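You operate a simulated robot arm through the tools that you are given. There is no shell and no other tool. Be economical: measure what you need, move in short steps, check, and stop when the job is done.

Carry out the task below with a simulated robot arm. There is one attempt and no reset: what you move stays moved.

TASK
Stand the white handle beside the green block. It goes on the side that lies toward x +0.0, y -1.0 (a direction in the base frame), with about 3 cm between them.

It is judged by the outcome, as a careful person would: the job done as asked, and still so three seconds after it is handed in. It fails if anything else is knocked over, pushed out of place, dropped, spilled or broken.

THE ROBOT
A 7-joint arm with a two-finger parallel gripper, fixed in place. Base frame: the origin is at the foot of the arm, x ahead of it, y to its left, z up; the work surface is at about z = 900. Lengths are in mm, angles in rad, forces in N, time in s.
With the tool pointing down near the work surface it reaches from about 300 to 680 mm from the base axis. Its first joint turns from -1.152 to 1.152 rad. Payload 1.57 kg.
Tool frame: the origin (TCP) lies between the finger pads and is the grasp point; the fingertips stand 30 mm ahead of it; z points along the fingers, y is the line along which they close. The gripper opens to 110 mm. The fingers are 24 mm wide and 12 mm thick; the gripper's body (48 by 112 mm) begins 78 mm behind the TCP.
Orientation is that of the tool frame in the base frame, as a unit quaternion [x, y, z, w]. With the fingers straight down and closing along the base's y, the tool's x points along the base's -x, its y along +y and its z along -z.

THE INTERFACE
- The arm moves only by the tool move_arm. Its argument "increments" is a list of rows, each an object (a shift or turn left out is 0, a gripper value left out holds the last) with "offset": the shift along the tool's x, y, z in mm, a list of three; "rotation": the turn, a rotation vector about the tool's x, y, z in rad, a list of three; "grip": the closure, from 0 (fully open) to 1 (shut). In form: [{"offset": [x, y, z], "rotation": [rx, ry, rz], "grip": grip}, ...]. A call has 1 to 12 rows; each row is the pose to reach, as a shift and turn from the pose commanded when the call began, along the tool's axes at that moment. A row lasts 0.2 s, in which the tool goes at most 50 mm and 0.15 rad; a call with a longer step from one row to the next is refused whole, and so is a gripper value outside its range. A pose out of reach is approached as far as the arm can. The call stops where the force on the tool passes 40 N (or 10 N more than at its start, if that is more) or the arm is blocked; 0.2 s more then pass. The fingers move at their own pace (about 108 mm/s each) and stop on an object; they squeeze with about 23 N. The grip force told is the motor's: it shows also when the fingers shut on nothing. Time passes only in rows, and 0.2 s behind the last, so rows that repeat a pose let the fingers close. It gives the time, the measured TCP pose, the force on the tool (base axes), the opening and the grip force at its end, in the units of the frame above (readings bear some noise).
- Cameras (640 x 400 px; columns grow to the right, rows downward): "scene" is fixed at [171.8, -389.7, 1413.5]; the picture's right is [0.74, -0.67, 0.00], its down [-0.32, -0.35, -0.88] and it looks along [0.59, 0.65, -0.47] (base axes); focal length 371 px, centre (320, 200). "wrist" rides on the gripper at [-36, 0, -80] in the tool frame; the picture's right is [0.00, -1.00, 0.00], its down [0.97, 0.00, -0.24] and it looks along [0.24, 0.00, 0.97] (tool axes); focal length 218 px, centre (320, 200).
- get_image(camera): a new picture of that camera. No time passes.
- point_at(camera, pixels): for up to 12 pixels [column, row] of the newest picture of that camera ("zoom" is the newest enlarged one), the place [x, y, z] in the base frame of the surface seen there, good to about 2 mm. No time passes.
- close_up(camera, box): a new picture of the part [left, top, right, bottom] of that camera's present view, enlarged. No time passes.
- hand_in(): hands the job in; it is judged then, once.

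Work in short steps. Measure before you move; look again where a grasp or a placing could have gone wrong, and mend it. You have 60 turns and 26 pictures in all, the two below and enlarged ones among them. Open the gripper and draw the arm clear of the work before you hand the job in, unless the task says otherwise; then end with one line.

The tools are called after ">>>" as name(argument=value, ...) on one line, values as JSON. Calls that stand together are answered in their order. move_arm: Moves the arm, as the interface text tells. Its arguments: {"type":"object","properties":{"increments":{"type":"array"}},"required":["increments"]} The other tools are called the same way: get_image (camera) takes a picture; point_at (camera, pixels) gives the place of the surface under pixels of a picture; close_up (camera, box) takes an enlarged picture of a part of a camera's view; hand_in () hands the job in.

At the start:

```text
clock: 0.0
eef_pos: [410.2, 68.9, 1145.9]
orientation: [0.0, 1.0, 0.001, 0.001]
ft_force: [0.5, 1.5, -0.2]
grip_width: 109.8
finger_force: 0.1
```

scene: 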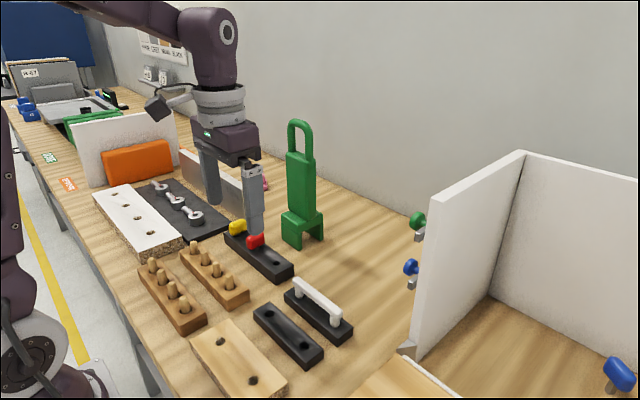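
wrist: 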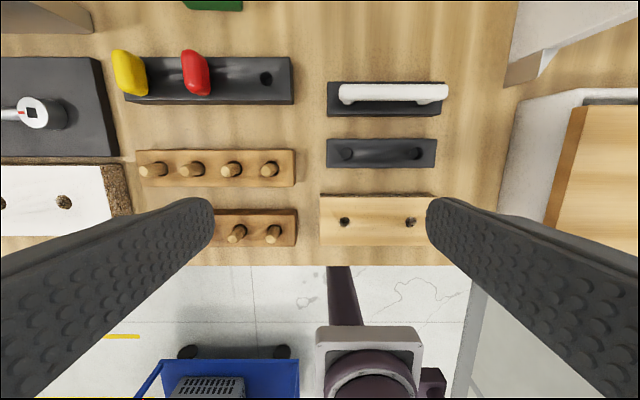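

The white handle seems to sit in a black holder near scene (318,300); the green object is near (300,190). I'll enlarge both.

>>> close_up(camera="scene", box=[220, 220, 380, 380])

>>> close_up(camera="scene", box=[220, 110, 380, 260])

>>> point_at(camera="scene", pixels=[[296, 280], [318, 298], [338, 317], [330, 325], [300, 308], [345, 335], [288, 292], [300, 245], [318, 240], [285, 215], [302, 180], [320, 215]])

```text
2.50 times, centred on (300, 300) of scene
```

zoom: 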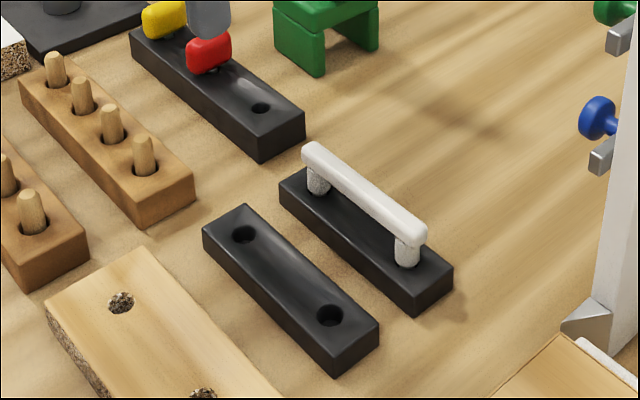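

```text
2.67 times, centred on (300, 185) of scene
```

zoom: 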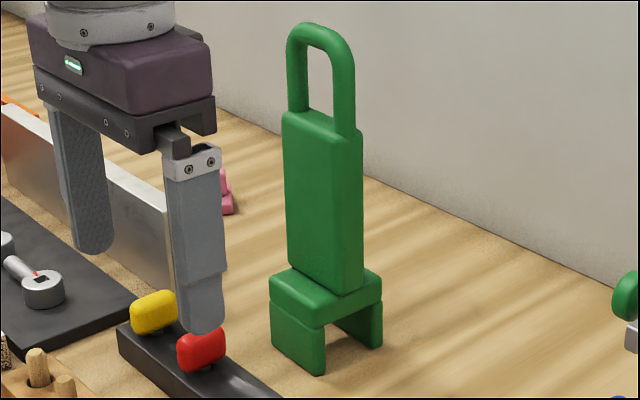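

```text
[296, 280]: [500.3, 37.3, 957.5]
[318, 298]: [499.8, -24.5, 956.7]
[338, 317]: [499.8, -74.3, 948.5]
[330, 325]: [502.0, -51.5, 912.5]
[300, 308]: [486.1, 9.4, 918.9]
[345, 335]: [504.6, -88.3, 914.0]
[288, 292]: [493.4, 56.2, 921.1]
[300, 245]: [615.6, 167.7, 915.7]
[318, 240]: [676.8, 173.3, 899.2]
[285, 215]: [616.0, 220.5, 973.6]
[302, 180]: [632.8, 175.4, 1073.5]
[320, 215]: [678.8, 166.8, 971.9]
```

I need to see whether other green objects could be "the green block" — one shows at about scene (90,120).

>>> close_up(camera="scene", box=[0, 50, 200, 200])

>>> close_up(camera="wrist", box=[100, 0, 500, 250])

```text
2.67 times, centred on (100, 125) of scene
```

zoom: 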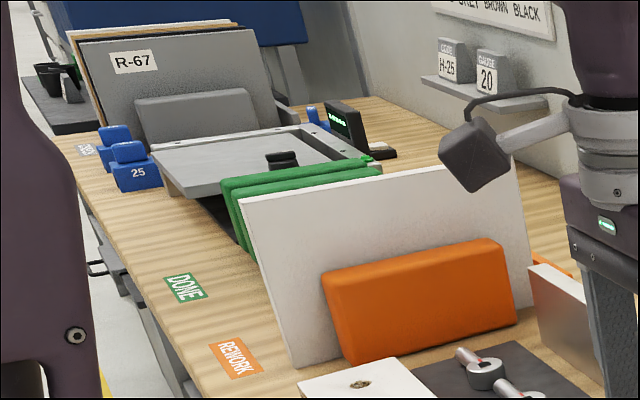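

```text
1.60 times, centred on (300, 125) of wrist
```

zoom: 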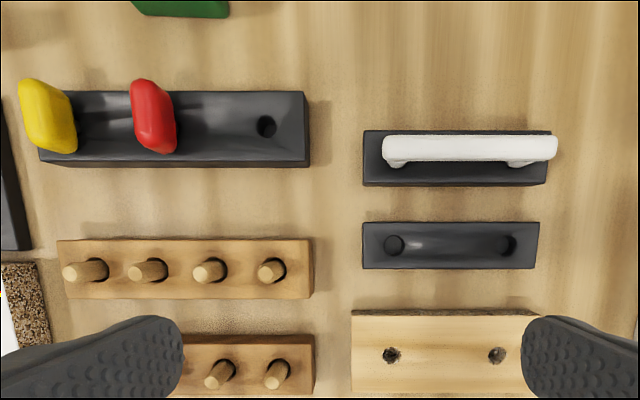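

The reachable green block is the one standing at x≈615–680, y≈167–220. I'll measure it, the handle, and the neighbours more precisely.

>>> point_at(camera="wrist", pixels=[[342, 93], [394, 92], [446, 92], [394, 86], [394, 99], [335, 108], [394, 110], [440, 108], [394, 160], [290, 62], [290, 92], [212, 8]])

>>> point_at(camera="scene", pixels=[[284, 236], [297, 249], [301, 249], [324, 238], [284, 216], [301, 224], [323, 214], [306, 220], [340, 255], [375, 225], [415, 335], [410, 180]])

```text
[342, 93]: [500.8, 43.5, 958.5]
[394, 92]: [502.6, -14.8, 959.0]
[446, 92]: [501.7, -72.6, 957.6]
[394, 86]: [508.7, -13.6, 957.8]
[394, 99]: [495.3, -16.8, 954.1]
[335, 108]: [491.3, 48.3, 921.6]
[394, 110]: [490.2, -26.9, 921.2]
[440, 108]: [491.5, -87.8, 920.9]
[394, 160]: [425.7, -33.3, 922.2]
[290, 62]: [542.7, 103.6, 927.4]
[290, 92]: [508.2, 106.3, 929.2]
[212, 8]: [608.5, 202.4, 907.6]
```

```text
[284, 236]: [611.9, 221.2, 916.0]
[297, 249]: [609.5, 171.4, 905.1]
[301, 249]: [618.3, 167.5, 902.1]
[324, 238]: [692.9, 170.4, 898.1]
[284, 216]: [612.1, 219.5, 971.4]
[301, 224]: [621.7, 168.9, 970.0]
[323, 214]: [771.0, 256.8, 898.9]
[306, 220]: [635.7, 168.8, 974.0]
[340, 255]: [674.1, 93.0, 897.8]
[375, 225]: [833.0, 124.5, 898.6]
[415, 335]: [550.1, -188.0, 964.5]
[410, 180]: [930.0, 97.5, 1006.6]
```

Handle: bar at x≈502, y +45…−75, top z≈959, rack top 921. Green block's −y face is at y≈168, x 611–680. I'll turn the tool 90° while moving above the handle.

>>> move_arm(increments=[{"offset": [-8, -8, 5], "rotation": [0, 0, 0.1428]}, {"offset": [-16, -16, 10], "rotation": [0, 0, 0.2856]}, {"offset": [-25, -24, 16], "rotation": [0, 0, 0.4284]}, {"offset": [-33, -31, 22], "rotation": [0, 0, 0.5712]}, {"offset": [-42, -38, 28], "rotation": [0, 0, 0.714]}, {"offset": [-50, -46, 34], "rotation": [0, 0, 0.8568]}, {"offset": [-58, -54, 40], "rotation": [0, 0, 0.9996]}, {"offset": [-67, -62, 46], "rotation": [0, 0, 1.1424]}, {"offset": [-75, -69, 52], "rotation": [0, 0, 1.2852]}, {"offset": [-84, -77, 56], "rotation": [0, 0, 1.428]}, {"offset": [-92, -84, 60], "rotation": [0, 0, 1.5708]}, {"offset": [-92, -84, 60], "rotation": [0, 0, 1.5708], "grip": 0.45}])

>>> get_image(camera="wrist")

```text
clock: 2.6
eef_pos: [502.8, -15.0, 1086.2]
orientation: [0.708, 0.707, 0.001, 0.0]
ft_force: [0.3, 0.7, -0.3]
grip_width: 60.7
finger_force: 0.0
```

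```text
19 pictures are left
```

wrist: 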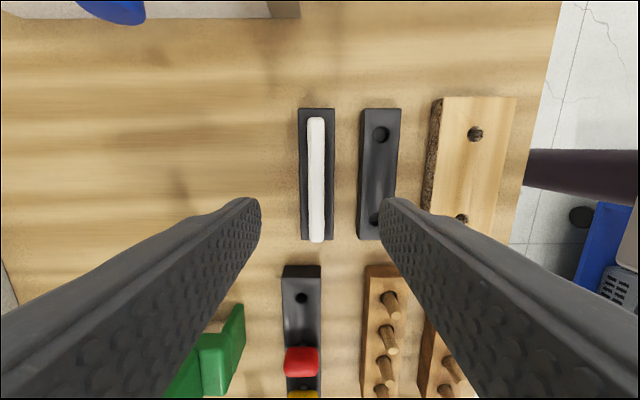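

The handle shows at columns 308–325, rows 117–242. I'll measure its extent from here.

>>> point_at(camera="wrist", pixels=[[315, 120], [316, 180], [316, 239], [310, 180], [323, 180], [310, 230], [323, 130]])

```text
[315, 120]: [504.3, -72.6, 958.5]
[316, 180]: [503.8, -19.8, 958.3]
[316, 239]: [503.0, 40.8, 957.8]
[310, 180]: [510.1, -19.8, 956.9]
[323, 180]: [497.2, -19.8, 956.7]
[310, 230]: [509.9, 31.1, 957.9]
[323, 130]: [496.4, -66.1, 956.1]
```

Centred at (503.5, −16). Descend to TCP z≈956 (tips ~5 mm above the rack) and close.

>>> move_arm(increments=[{"offset": [-1, 0.7, 40]}, {"offset": [-1, 0.7, 80]}, {"offset": [-1, 0.7, 110]}, {"offset": [-1, 0.7, 130]}, {"offset": [-1, 0.7, 130]}, {"offset": [-1, 0.7, 130], "grip": 1}, {"offset": [-1, 0.7, 130], "grip": 1}, {"offset": [-1, 0.7, 130], "grip": 1}])

```text
clock: 4.4
eef_pos: [502.5, -17.0, 955.9]
orientation: [0.706, 0.708, 0.0, 0.0]
ft_force: [0.9, 0.2, 4.2]
grip_width: 15.4
finger_force: 22.3
```

Gripped at 15.4 mm wide. Lift gently straight up.

>>> move_arm(increments=[{"offset": [0, 0, -10]}, {"offset": [0, 0, -20]}, {"offset": [0, 0, -35]}, {"offset": [0, 0, -55]}, {"offset": [0, 0, -80]}, {"offset": [0, 0, -100]}, {"offset": [0, 0, -100]}])

>>> close_up(camera="scene", box=[220, 180, 400, 350])

```text
clock: 6.0
eef_pos: [502.4, -16.9, 1056.3]
orientation: [0.708, 0.707, 0.001, 0.001]
ft_force: [0.8, 0.1, 0.4]
grip_width: 15.4
finger_force: 23.0
```

```text
2.35 times, centred on (310, 265) of scene
```

zoom: 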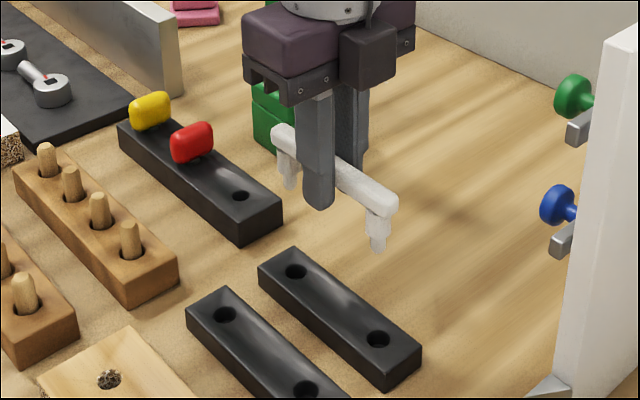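

The legs end in narrower pins. I'll zoom and measure the pin bottoms.

>>> close_up(camera="scene", box=[285, 220, 345, 260])

```text
10.00 times, centred on (315, 240) of scene
```

zoom: 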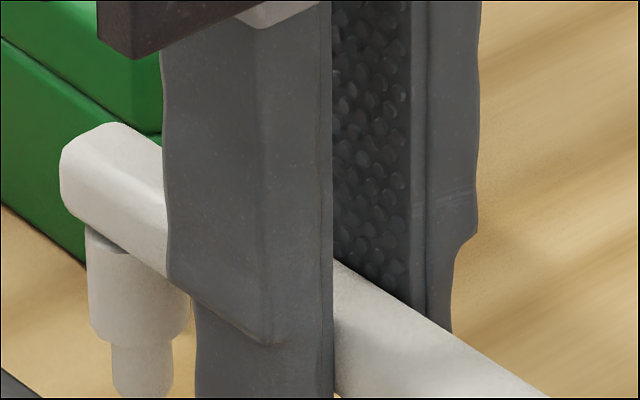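

>>> close_up(camera="scene", box=[290, 245, 350, 295])

>>> point_at(camera="zoom", pixels=[[100, 100], [560, 100]])

```text
8.00 times, centred on (320, 270) of scene
```

zoom: 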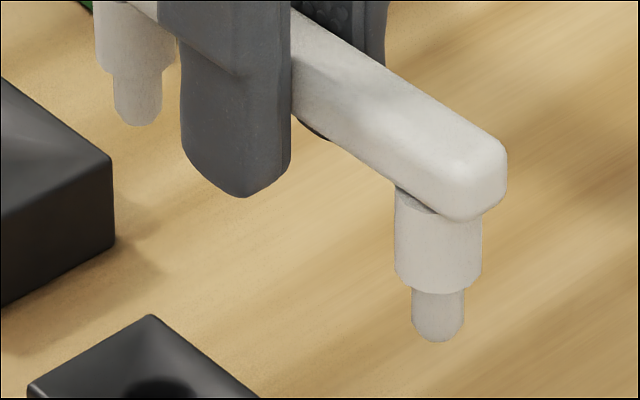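

```text
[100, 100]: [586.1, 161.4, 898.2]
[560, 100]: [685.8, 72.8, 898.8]
```

The pins have slightly rounded ends. Measure the pin and leg geometry.

>>> point_at(camera="zoom", pixels=[[437, 338], [437, 325], [437, 300], [418, 310], [457, 310], [437, 280], [402, 240], [475, 240], [136, 120], [136, 100], [495, 150], [400, 120]])

```text
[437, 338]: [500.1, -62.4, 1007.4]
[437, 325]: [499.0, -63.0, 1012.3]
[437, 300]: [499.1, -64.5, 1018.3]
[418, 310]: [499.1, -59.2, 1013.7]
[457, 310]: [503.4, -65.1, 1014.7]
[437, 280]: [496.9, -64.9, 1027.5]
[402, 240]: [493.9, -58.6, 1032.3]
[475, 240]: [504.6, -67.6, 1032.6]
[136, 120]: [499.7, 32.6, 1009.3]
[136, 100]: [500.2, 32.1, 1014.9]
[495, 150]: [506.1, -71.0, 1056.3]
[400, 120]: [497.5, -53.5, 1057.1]
```

Pin bottoms are ~50 mm below the TCP, so TCP z≈949 on the table. Move over to (645, 77), staying high; nearest end will be y≈138.

>>> move_arm(increments=[{"offset": [8, 18, 0]}, {"offset": [22, 36, 0]}, {"offset": [35, 54, 0]}, {"offset": [47, 72, 0]}, {"offset": [59, 90, 0]}, {"offset": [71, 108, 0]}, {"offset": [83, 126, 0]}, {"offset": [94, 142.6, 0]}, {"offset": [94, 142.6, 30]}, {"offset": [94, 142.6, 60]}, {"offset": [94, 142.6, 80]}, {"offset": [94, 142.6, 80]}])

>>> get_image(camera="scene")

>>> close_up(camera="scene", box=[270, 180, 370, 270])

```text
clock: 8.4
eef_pos: [649.4, 78.4, 985.5]
orientation: [0.708, 0.706, 0.009, 0.007]
ft_force: [2.7, -0.3, 8.1]
grip_width: 15.2
finger_force: 23.3
stopped in row 12: the force on the tool passed its limit (the readings are from after the stop); the commanded pose is now the measured one
```

```text
15 pictures are left
```

scene: 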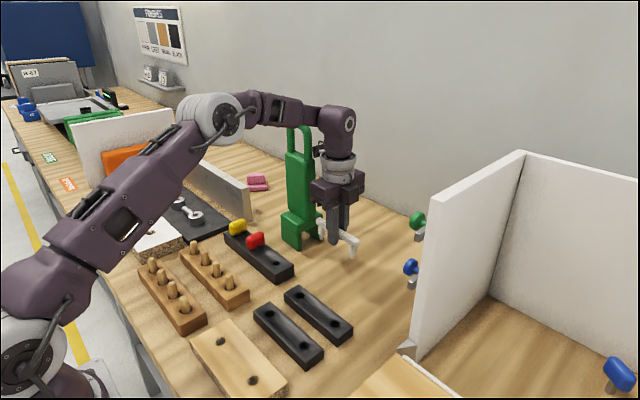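

```text
4.44 times, centred on (320, 225) of scene
```

zoom: 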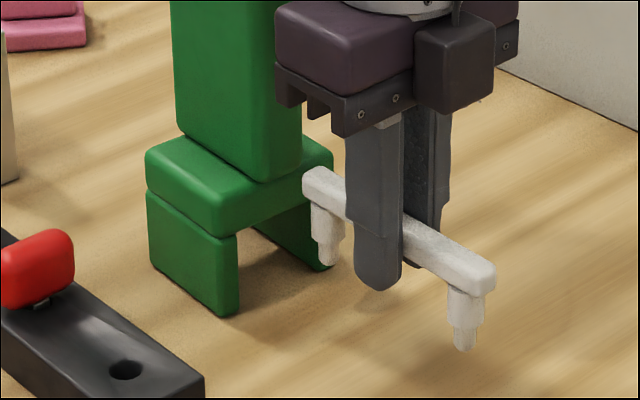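

It stopped at z≈985, well before table contact. The forearm may be touching the top of the green block, around (300,125); I'll look closely.

>>> close_up(camera="scene", box=[260, 80, 380, 260])

>>> point_at(camera="scene", pixels=[[284, 236], [297, 249], [284, 216], [301, 224], [302, 180], [290, 130], [290, 160], [310, 150], [310, 128], [270, 110], [300, 115], [330, 135]])

```text
2.22 times, centred on (320, 170) of scene
```

zoom: 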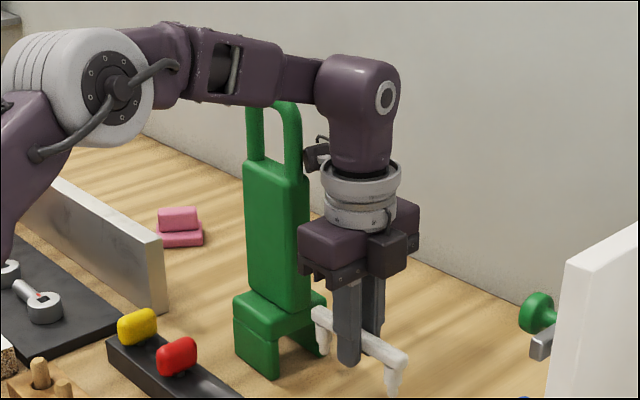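

```text
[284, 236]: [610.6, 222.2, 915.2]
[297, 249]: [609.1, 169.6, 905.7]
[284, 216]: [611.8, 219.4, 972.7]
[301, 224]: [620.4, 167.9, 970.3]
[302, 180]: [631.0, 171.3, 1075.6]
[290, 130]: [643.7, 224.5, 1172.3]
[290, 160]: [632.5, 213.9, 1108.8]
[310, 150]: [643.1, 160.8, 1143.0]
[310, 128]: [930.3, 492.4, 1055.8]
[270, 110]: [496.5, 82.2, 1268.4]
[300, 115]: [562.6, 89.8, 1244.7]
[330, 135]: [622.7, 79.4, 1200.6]
```

The block's base is unmoved, but a bracket on the wrist (along tool +x, now pointing to +y) has come down against the green block's upper part. I'll back straight up along the path I came.

>>> move_arm(increments=[{"offset": [-1, -2, -8]}, {"offset": [-2, -4, -18]}, {"offset": [-2, -4, -30]}, {"offset": [-2, -4, -45]}, {"offset": [-2, -4, -60]}, {"offset": [-2, -4, -80]}, {"offset": [-2, -4, -100]}, {"offset": [-2, -4, -100]}])

>>> close_up(camera="scene", box=[220, 110, 380, 260])

```text
clock: 10.2
eef_pos: [641.6, 75.3, 1085.3]
orientation: [0.708, 0.706, 0.008, 0.006]
ft_force: [-0.8, -0.5, -0.4]
grip_width: 15.3
finger_force: 23.0
```

```text
2.67 times, centred on (300, 185) of scene
```

zoom: 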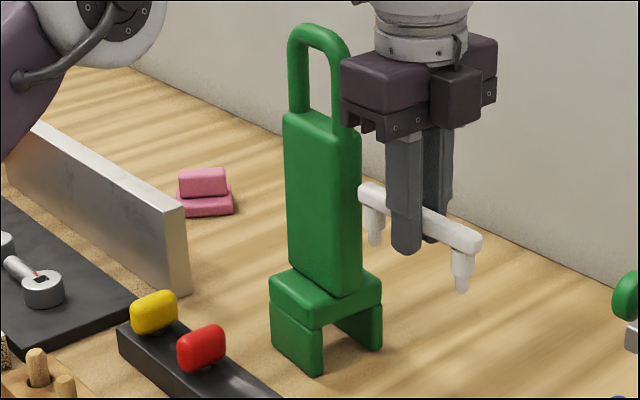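

The green block looks unchanged versus the first picture. Now I'll move away, level the tool (0.02 rad tilt), then turn it by 180° so the bracket points to −y.

>>> move_arm(increments=[{"offset": [-10, -5, 0], "rotation": [0.01, -0.0014, -0.0014]}, {"offset": [-25, -20, -2], "rotation": [0.0198, -0.0028, -0.0028]}, {"offset": [-45, -45, -4], "rotation": [0.0198, -0.0028, -0.0028]}, {"offset": [-60, -70, -6], "rotation": [0.0198, -0.0028, -0.0028]}, {"offset": [-75, -100, -6], "rotation": [0.0198, -0.0028, -0.0028]}, {"offset": [-75, -100, -6], "rotation": [0.0198, -0.0028, -0.0028]}])

>>> move_arm(increments=[{"rotation": [0, 0, -0.142]}, {"rotation": [0, 0, -0.284]}, {"rotation": [0, 0, -0.426]}, {"rotation": [0, 0, -0.568]}, {"rotation": [0, 0, -0.71]}, {"rotation": [0, 0, -0.852]}, {"rotation": [0, 0, -0.994]}, {"rotation": [0, 0, -1.136]}, {"rotation": [0, 0, -1.278]}, {"rotation": [0, 0, -1.42]}, {"rotation": [0, 0, -1.5708]}, {"rotation": [0, 0, -1.5708]}])

>>> move_arm(increments=[{"rotation": [0, 0, -0.142]}, {"rotation": [0, 0, -0.284]}, {"rotation": [0, 0, -0.426]}, {"rotation": [0, 0, -0.568]}, {"rotation": [0, 0, -0.71]}, {"rotation": [0, 0, -0.852]}, {"rotation": [0, 0, -0.994]}, {"rotation": [0, 0, -1.136]}, {"rotation": [0, 0, -1.278]}, {"rotation": [0, 0, -1.42]}, {"rotation": [0, 0, -1.5708]}, {"rotation": [0, 0, -1.5708]}])

>>> get_image(camera="scene")

```text
clock: 11.6
eef_pos: [541.3, 1.0, 1088.8]
orientation: [0.707, 0.707, 0.001, 0.0]
ft_force: [0.9, -0.6, -0.9]
grip_width: 14.9
finger_force: 22.8
```

```text
clock: 14.2
eef_pos: [541.9, 1.6, 1088.9]
orientation: [0.0, 1.0, 0.001, 0.0]
ft_force: [-0.1, 0.0, -0.1]
grip_width: 15.0
finger_force: 22.9
```

```text
clock: 16.8
eef_pos: [541.8, 1.7, 1088.5]
orientation: [0.708, -0.706, -0.001, -0.001]
ft_force: [0.2, 0.0, -1.1]
grip_width: 15.0
finger_force: 23.2
```

```text
11 pictures are left
```

scene: 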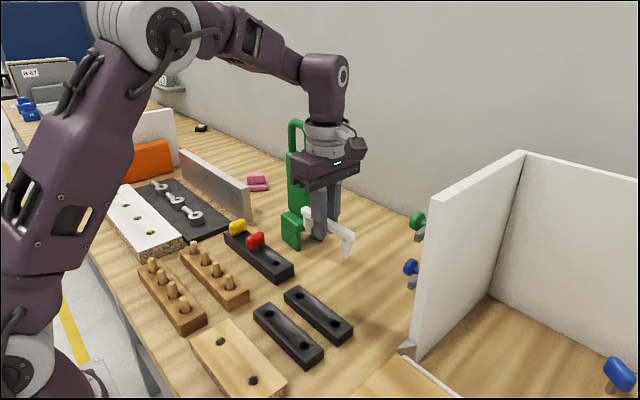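

The bracket now points to −y. Move to above (645, 78) and lower to z≈985, then check.

>>> move_arm(increments=[{"offset": [-10, -20, 0]}, {"offset": [-25, -40, 0]}, {"offset": [-40, -60, 0]}, {"offset": [-55, -80, 0]}, {"offset": [-70, -95, 0]}, {"offset": [-77, -103, 0]}, {"offset": [-77, -103, 25]}, {"offset": [-77, -103, 50]}, {"offset": [-77, -103, 75]}, {"offset": [-77, -103, 100]}, {"offset": [-77, -103, 110]}, {"offset": [-77, -103, 110]}])

>>> close_up(camera="scene", box=[260, 150, 380, 270])

```text
clock: 19.4
eef_pos: [645.8, 79.0, 977.6]
orientation: [-0.707, 0.708, 0.001, 0.002]
ft_force: [0.1, -0.8, -0.6]
grip_width: 15.2
finger_force: 23.2
```

```text
3.33 times, centred on (320, 210) of scene
```

zoom: 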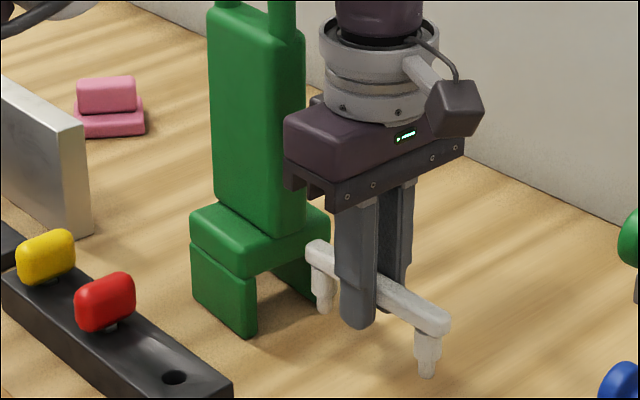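

Clear of the green block. Measure the handle's ends and pin bottoms against the block.

>>> point_at(camera="zoom", pixels=[[318, 243], [308, 254], [323, 310], [427, 374], [427, 366], [448, 322], [420, 310], [245, 332], [240, 265], [323, 303], [255, 330]])

```text
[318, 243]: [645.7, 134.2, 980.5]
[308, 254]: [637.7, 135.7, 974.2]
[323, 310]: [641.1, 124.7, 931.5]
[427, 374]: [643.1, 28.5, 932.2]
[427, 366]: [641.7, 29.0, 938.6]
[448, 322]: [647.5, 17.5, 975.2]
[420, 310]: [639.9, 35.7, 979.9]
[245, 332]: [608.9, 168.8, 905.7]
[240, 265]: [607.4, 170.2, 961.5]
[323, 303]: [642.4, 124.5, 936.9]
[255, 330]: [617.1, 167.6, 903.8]
```

Near end at y≈137 → ~30 mm gap; both pins level at ~z 930. Lower 26 mm, then creep.

>>> move_arm(increments=[{"offset": [0, 0, 10]}, {"offset": [0, 0, 18]}, {"offset": [0, 0, 24]}, {"offset": [0, 0, 26]}, {"offset": [0, 0, 26]}, {"offset": [0, 0, 26]}])

>>> move_arm(increments=[{"offset": [0, 0, 0.7]}, {"offset": [0, 0, 1.4]}, {"offset": [0, 0, 1.4]}])

>>> move_arm(increments=[{"offset": [0, 0, 0.6]}, {"offset": [0, 0, 1.2]}, {"offset": [0, 0, 1.2]}])

```text
clock: 20.8
eef_pos: [645.2, 79.2, 952.4]
orientation: [-0.707, 0.707, 0.001, 0.001]
ft_force: [-0.2, 1.1, -0.7]
grip_width: 14.8
finger_force: 23.1
```

```text
clock: 21.6
eef_pos: [645.0, 79.1, 951.3]
orientation: [-0.707, 0.707, 0.001, 0.001]
ft_force: [0.6, -0.2, -0.1]
grip_width: 15.3
finger_force: 22.8
```

```text
clock: 22.4
eef_pos: [645.2, 78.7, 950.5]
orientation: [0.707, -0.707, 0.0, -0.002]
ft_force: [-0.2, -0.3, -1.0]
grip_width: 15.2
finger_force: 22.8
```

No contact yet at z 950.5; keep creeping.

>>> move_arm(increments=[{"offset": [0, 0, 0.6]}, {"offset": [0, 0, 1.2]}, {"offset": [0, 0, 1.2]}])

>>> move_arm(increments=[{"offset": [0, 0, 0.5]}, {"offset": [0, 0, 1]}, {"offset": [0, 0, 1]}])

```text
clock: 23.2
eef_pos: [645.6, 78.9, 948.4]
orientation: [-0.707, 0.707, 0.0, 0.002]
ft_force: [0.5, 0.8, 3.3]
grip_width: 15.0
finger_force: 22.9
```

```text
clock: 24.0
eef_pos: [644.4, 78.8, 948.2]
orientation: [-0.707, 0.707, -0.001, 0.002]
ft_force: [-3.0, -0.3, 23.2]
grip_width: 15.2
finger_force: 23.3
```

Contact: 23 N. Ease off to a light touch, then open in small steps.

>>> move_arm(increments=[{"offset": [0, 0, -0.4]}, {"offset": [0, 0, -0.8]}, {"offset": [0, 0, -0.8]}])

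>>> move_arm(increments=[{"grip": 0.85}, {"grip": 0.84}, {"grip": 0.83}, {"grip": 0.82}, {"grip": 0.82}, {"grip": 0.82}])

>>> close_up(camera="scene", box=[280, 200, 370, 270])

```text
clock: 24.8
eef_pos: [645.0, 78.8, 949.7]
orientation: [0.707, -0.707, -0.001, 0.0]
ft_force: [0.4, -2.3, 23.4]
grip_width: 15.1
finger_force: 22.6
```

```text
clock: 26.2
eef_pos: [644.9, 78.9, 948.5]
orientation: [-0.707, 0.707, 0.0, 0.001]
ft_force: [-1.2, -0.9, 0.5]
grip_width: 19.7
finger_force: 0.0
```

```text
5.71 times, centred on (325, 235) of scene
```

zoom: 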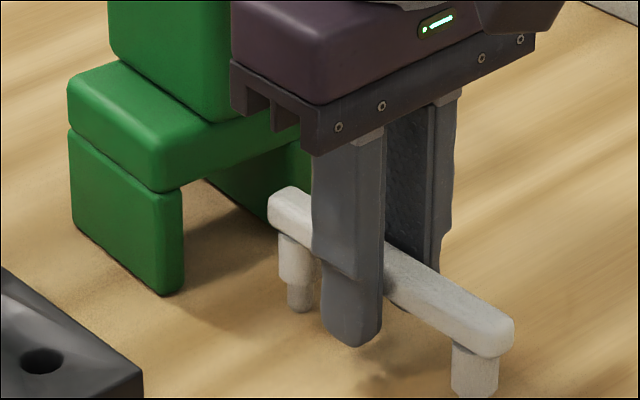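

It looks upright with 2 mm free on each side. Open further slowly and check that it does not lean.

>>> move_arm(increments=[{"grip": 0.8}, {"grip": 0.78}, {"grip": 0.76}, {"grip": 0.74}, {"grip": 0.72}, {"grip": 0.72}, {"grip": 0.72}, {"grip": 0.72}])

>>> close_up(camera="scene", box=[290, 215, 370, 280])

>>> point_at(camera="zoom", pixels=[[40, 100], [560, 235], [490, 230], [430, 200], [500, 250], [505, 330]])

```text
clock: 28.0
eef_pos: [644.4, 79.0, 948.3]
orientation: [0.707, -0.707, 0.0, -0.002]
ft_force: [-0.8, -0.5, 0.4]
grip_width: 30.9
finger_force: 0.0
```

```text
6.15 times, centred on (330, 248) of scene
```

zoom: 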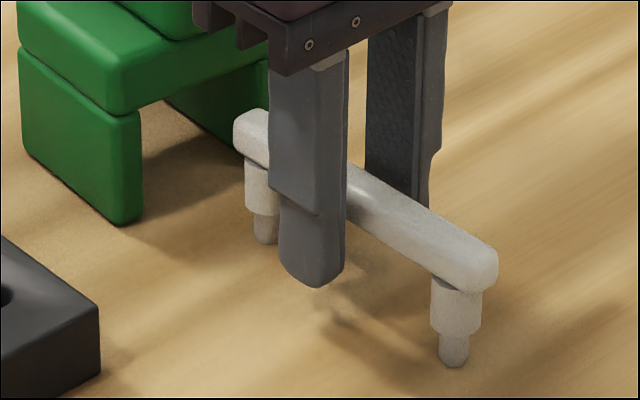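

```text
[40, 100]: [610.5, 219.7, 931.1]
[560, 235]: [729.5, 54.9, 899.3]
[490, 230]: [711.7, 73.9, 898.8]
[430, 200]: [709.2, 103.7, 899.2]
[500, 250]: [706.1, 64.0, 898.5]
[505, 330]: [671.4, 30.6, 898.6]
```

It stands free and upright. Open more, then rise straight up.

>>> move_arm(increments=[{"grip": 0.65}, {"grip": 0.58}, {"grip": 0.5}, {"grip": 0.5}, {"offset": [0, 0, -10]}, {"offset": [0, 0, -25]}, {"offset": [0, 0, -45]}, {"offset": [0, 0, -70]}, {"offset": [0, 0, -100]}, {"offset": [0, 0, -130]}, {"offset": [0, 0, -150]}, {"offset": [0, 0, -150]}])

>>> move_arm(increments=[{"offset": [10, 20, 0]}, {"offset": [25, 50, 0]}, {"offset": [45, 80, 0]}, {"offset": [65, 115, 0]}, {"offset": [85, 150, 0]}, {"offset": [100, 180, 0]}, {"offset": [100, 180, 0]}])

>>> get_image(camera="scene")

>>> close_up(camera="scene", box=[270, 170, 370, 270])

```text
clock: 30.6
eef_pos: [645.7, 79.3, 1097.6]
orientation: [-0.707, 0.707, 0.0, 0.0]
ft_force: [-0.2, 0.0, -0.3]
grip_width: 55.1
finger_force: 0.1
```

```text
clock: 32.2
eef_pos: [465.3, -20.5, 1097.4]
orientation: [0.707, -0.707, 0.0, -0.001]
ft_force: [0.3, -0.4, 0.5]
grip_width: 55.2
finger_force: 0.1
```

```text
7 pictures are left
```

scene: 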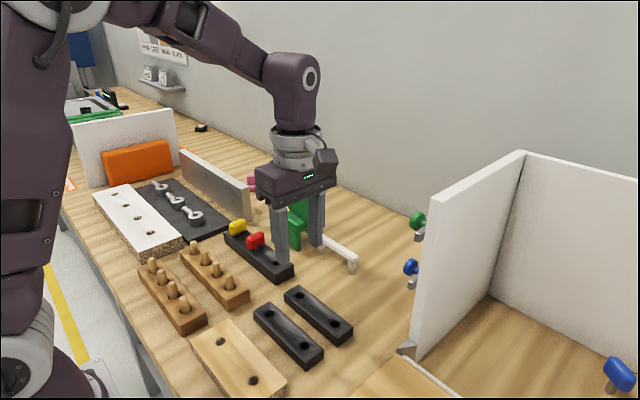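

```text
4.00 times, centred on (320, 220) of scene
```

zoom: 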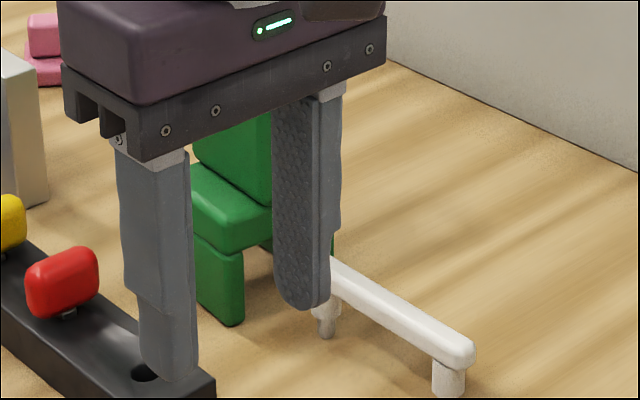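

The handle is standing; the gripper hides part of it, so I'll raise the arm further and take a final look.

>>> move_arm(increments=[{"offset": [0, 15, -30]}, {"offset": [-10, 30, -60]}, {"offset": [-30, 45, -90]}, {"offset": [-50, 60, -120]}, {"offset": [-70, 60, -140]}, {"offset": [-70, 60, -140]}])

>>> get_image(camera="scene")

>>> close_up(camera="scene", box=[220, 110, 380, 280])

>>> point_at(camera="scene", pixels=[[318, 233], [335, 245], [352, 256], [297, 249], [284, 216], [301, 224], [302, 180], [284, 236]])

```text
clock: 33.6
eef_pos: [404.8, 47.0, 1238.9]
orientation: [0.707, -0.707, 0.0, 0.0]
ft_force: [-0.4, -0.2, 0.3]
grip_width: 55.1
finger_force: 0.1
```

```text
5 pictures are left
```

scene: 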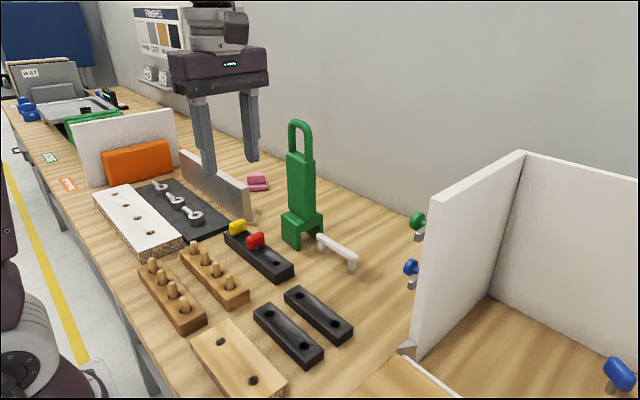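

```text
2.35 times, centred on (300, 195) of scene
```

zoom: 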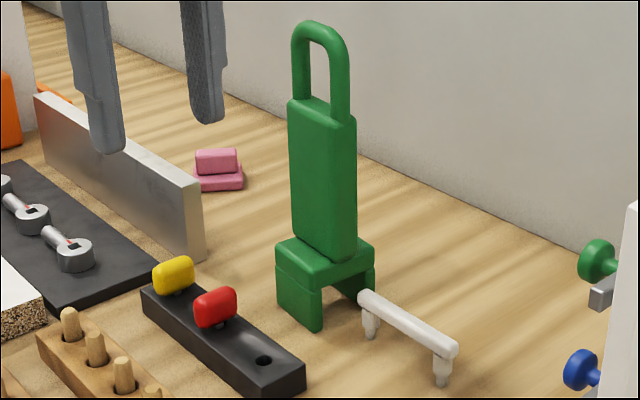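

```text
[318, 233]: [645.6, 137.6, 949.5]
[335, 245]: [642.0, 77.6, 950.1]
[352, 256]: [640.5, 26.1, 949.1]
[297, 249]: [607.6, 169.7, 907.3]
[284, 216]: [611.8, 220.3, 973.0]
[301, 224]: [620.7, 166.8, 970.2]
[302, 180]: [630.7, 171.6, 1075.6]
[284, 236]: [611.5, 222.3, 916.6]
```

The handle stands on its pins with its near end at y≈137.6 and the block's face at y≈168, a gap of about 30 mm. The green block is in place and the arm is clear.

>>> hand_in()

```text
The job is handed in.
```

The white handle is standing upright on its pins on the −y side of the green block, about 3 cm from it. On the first approach a bracket on the wrist pressed against the block's upper part, but it stayed standing and its base measured unmoved to within about 2 mm.
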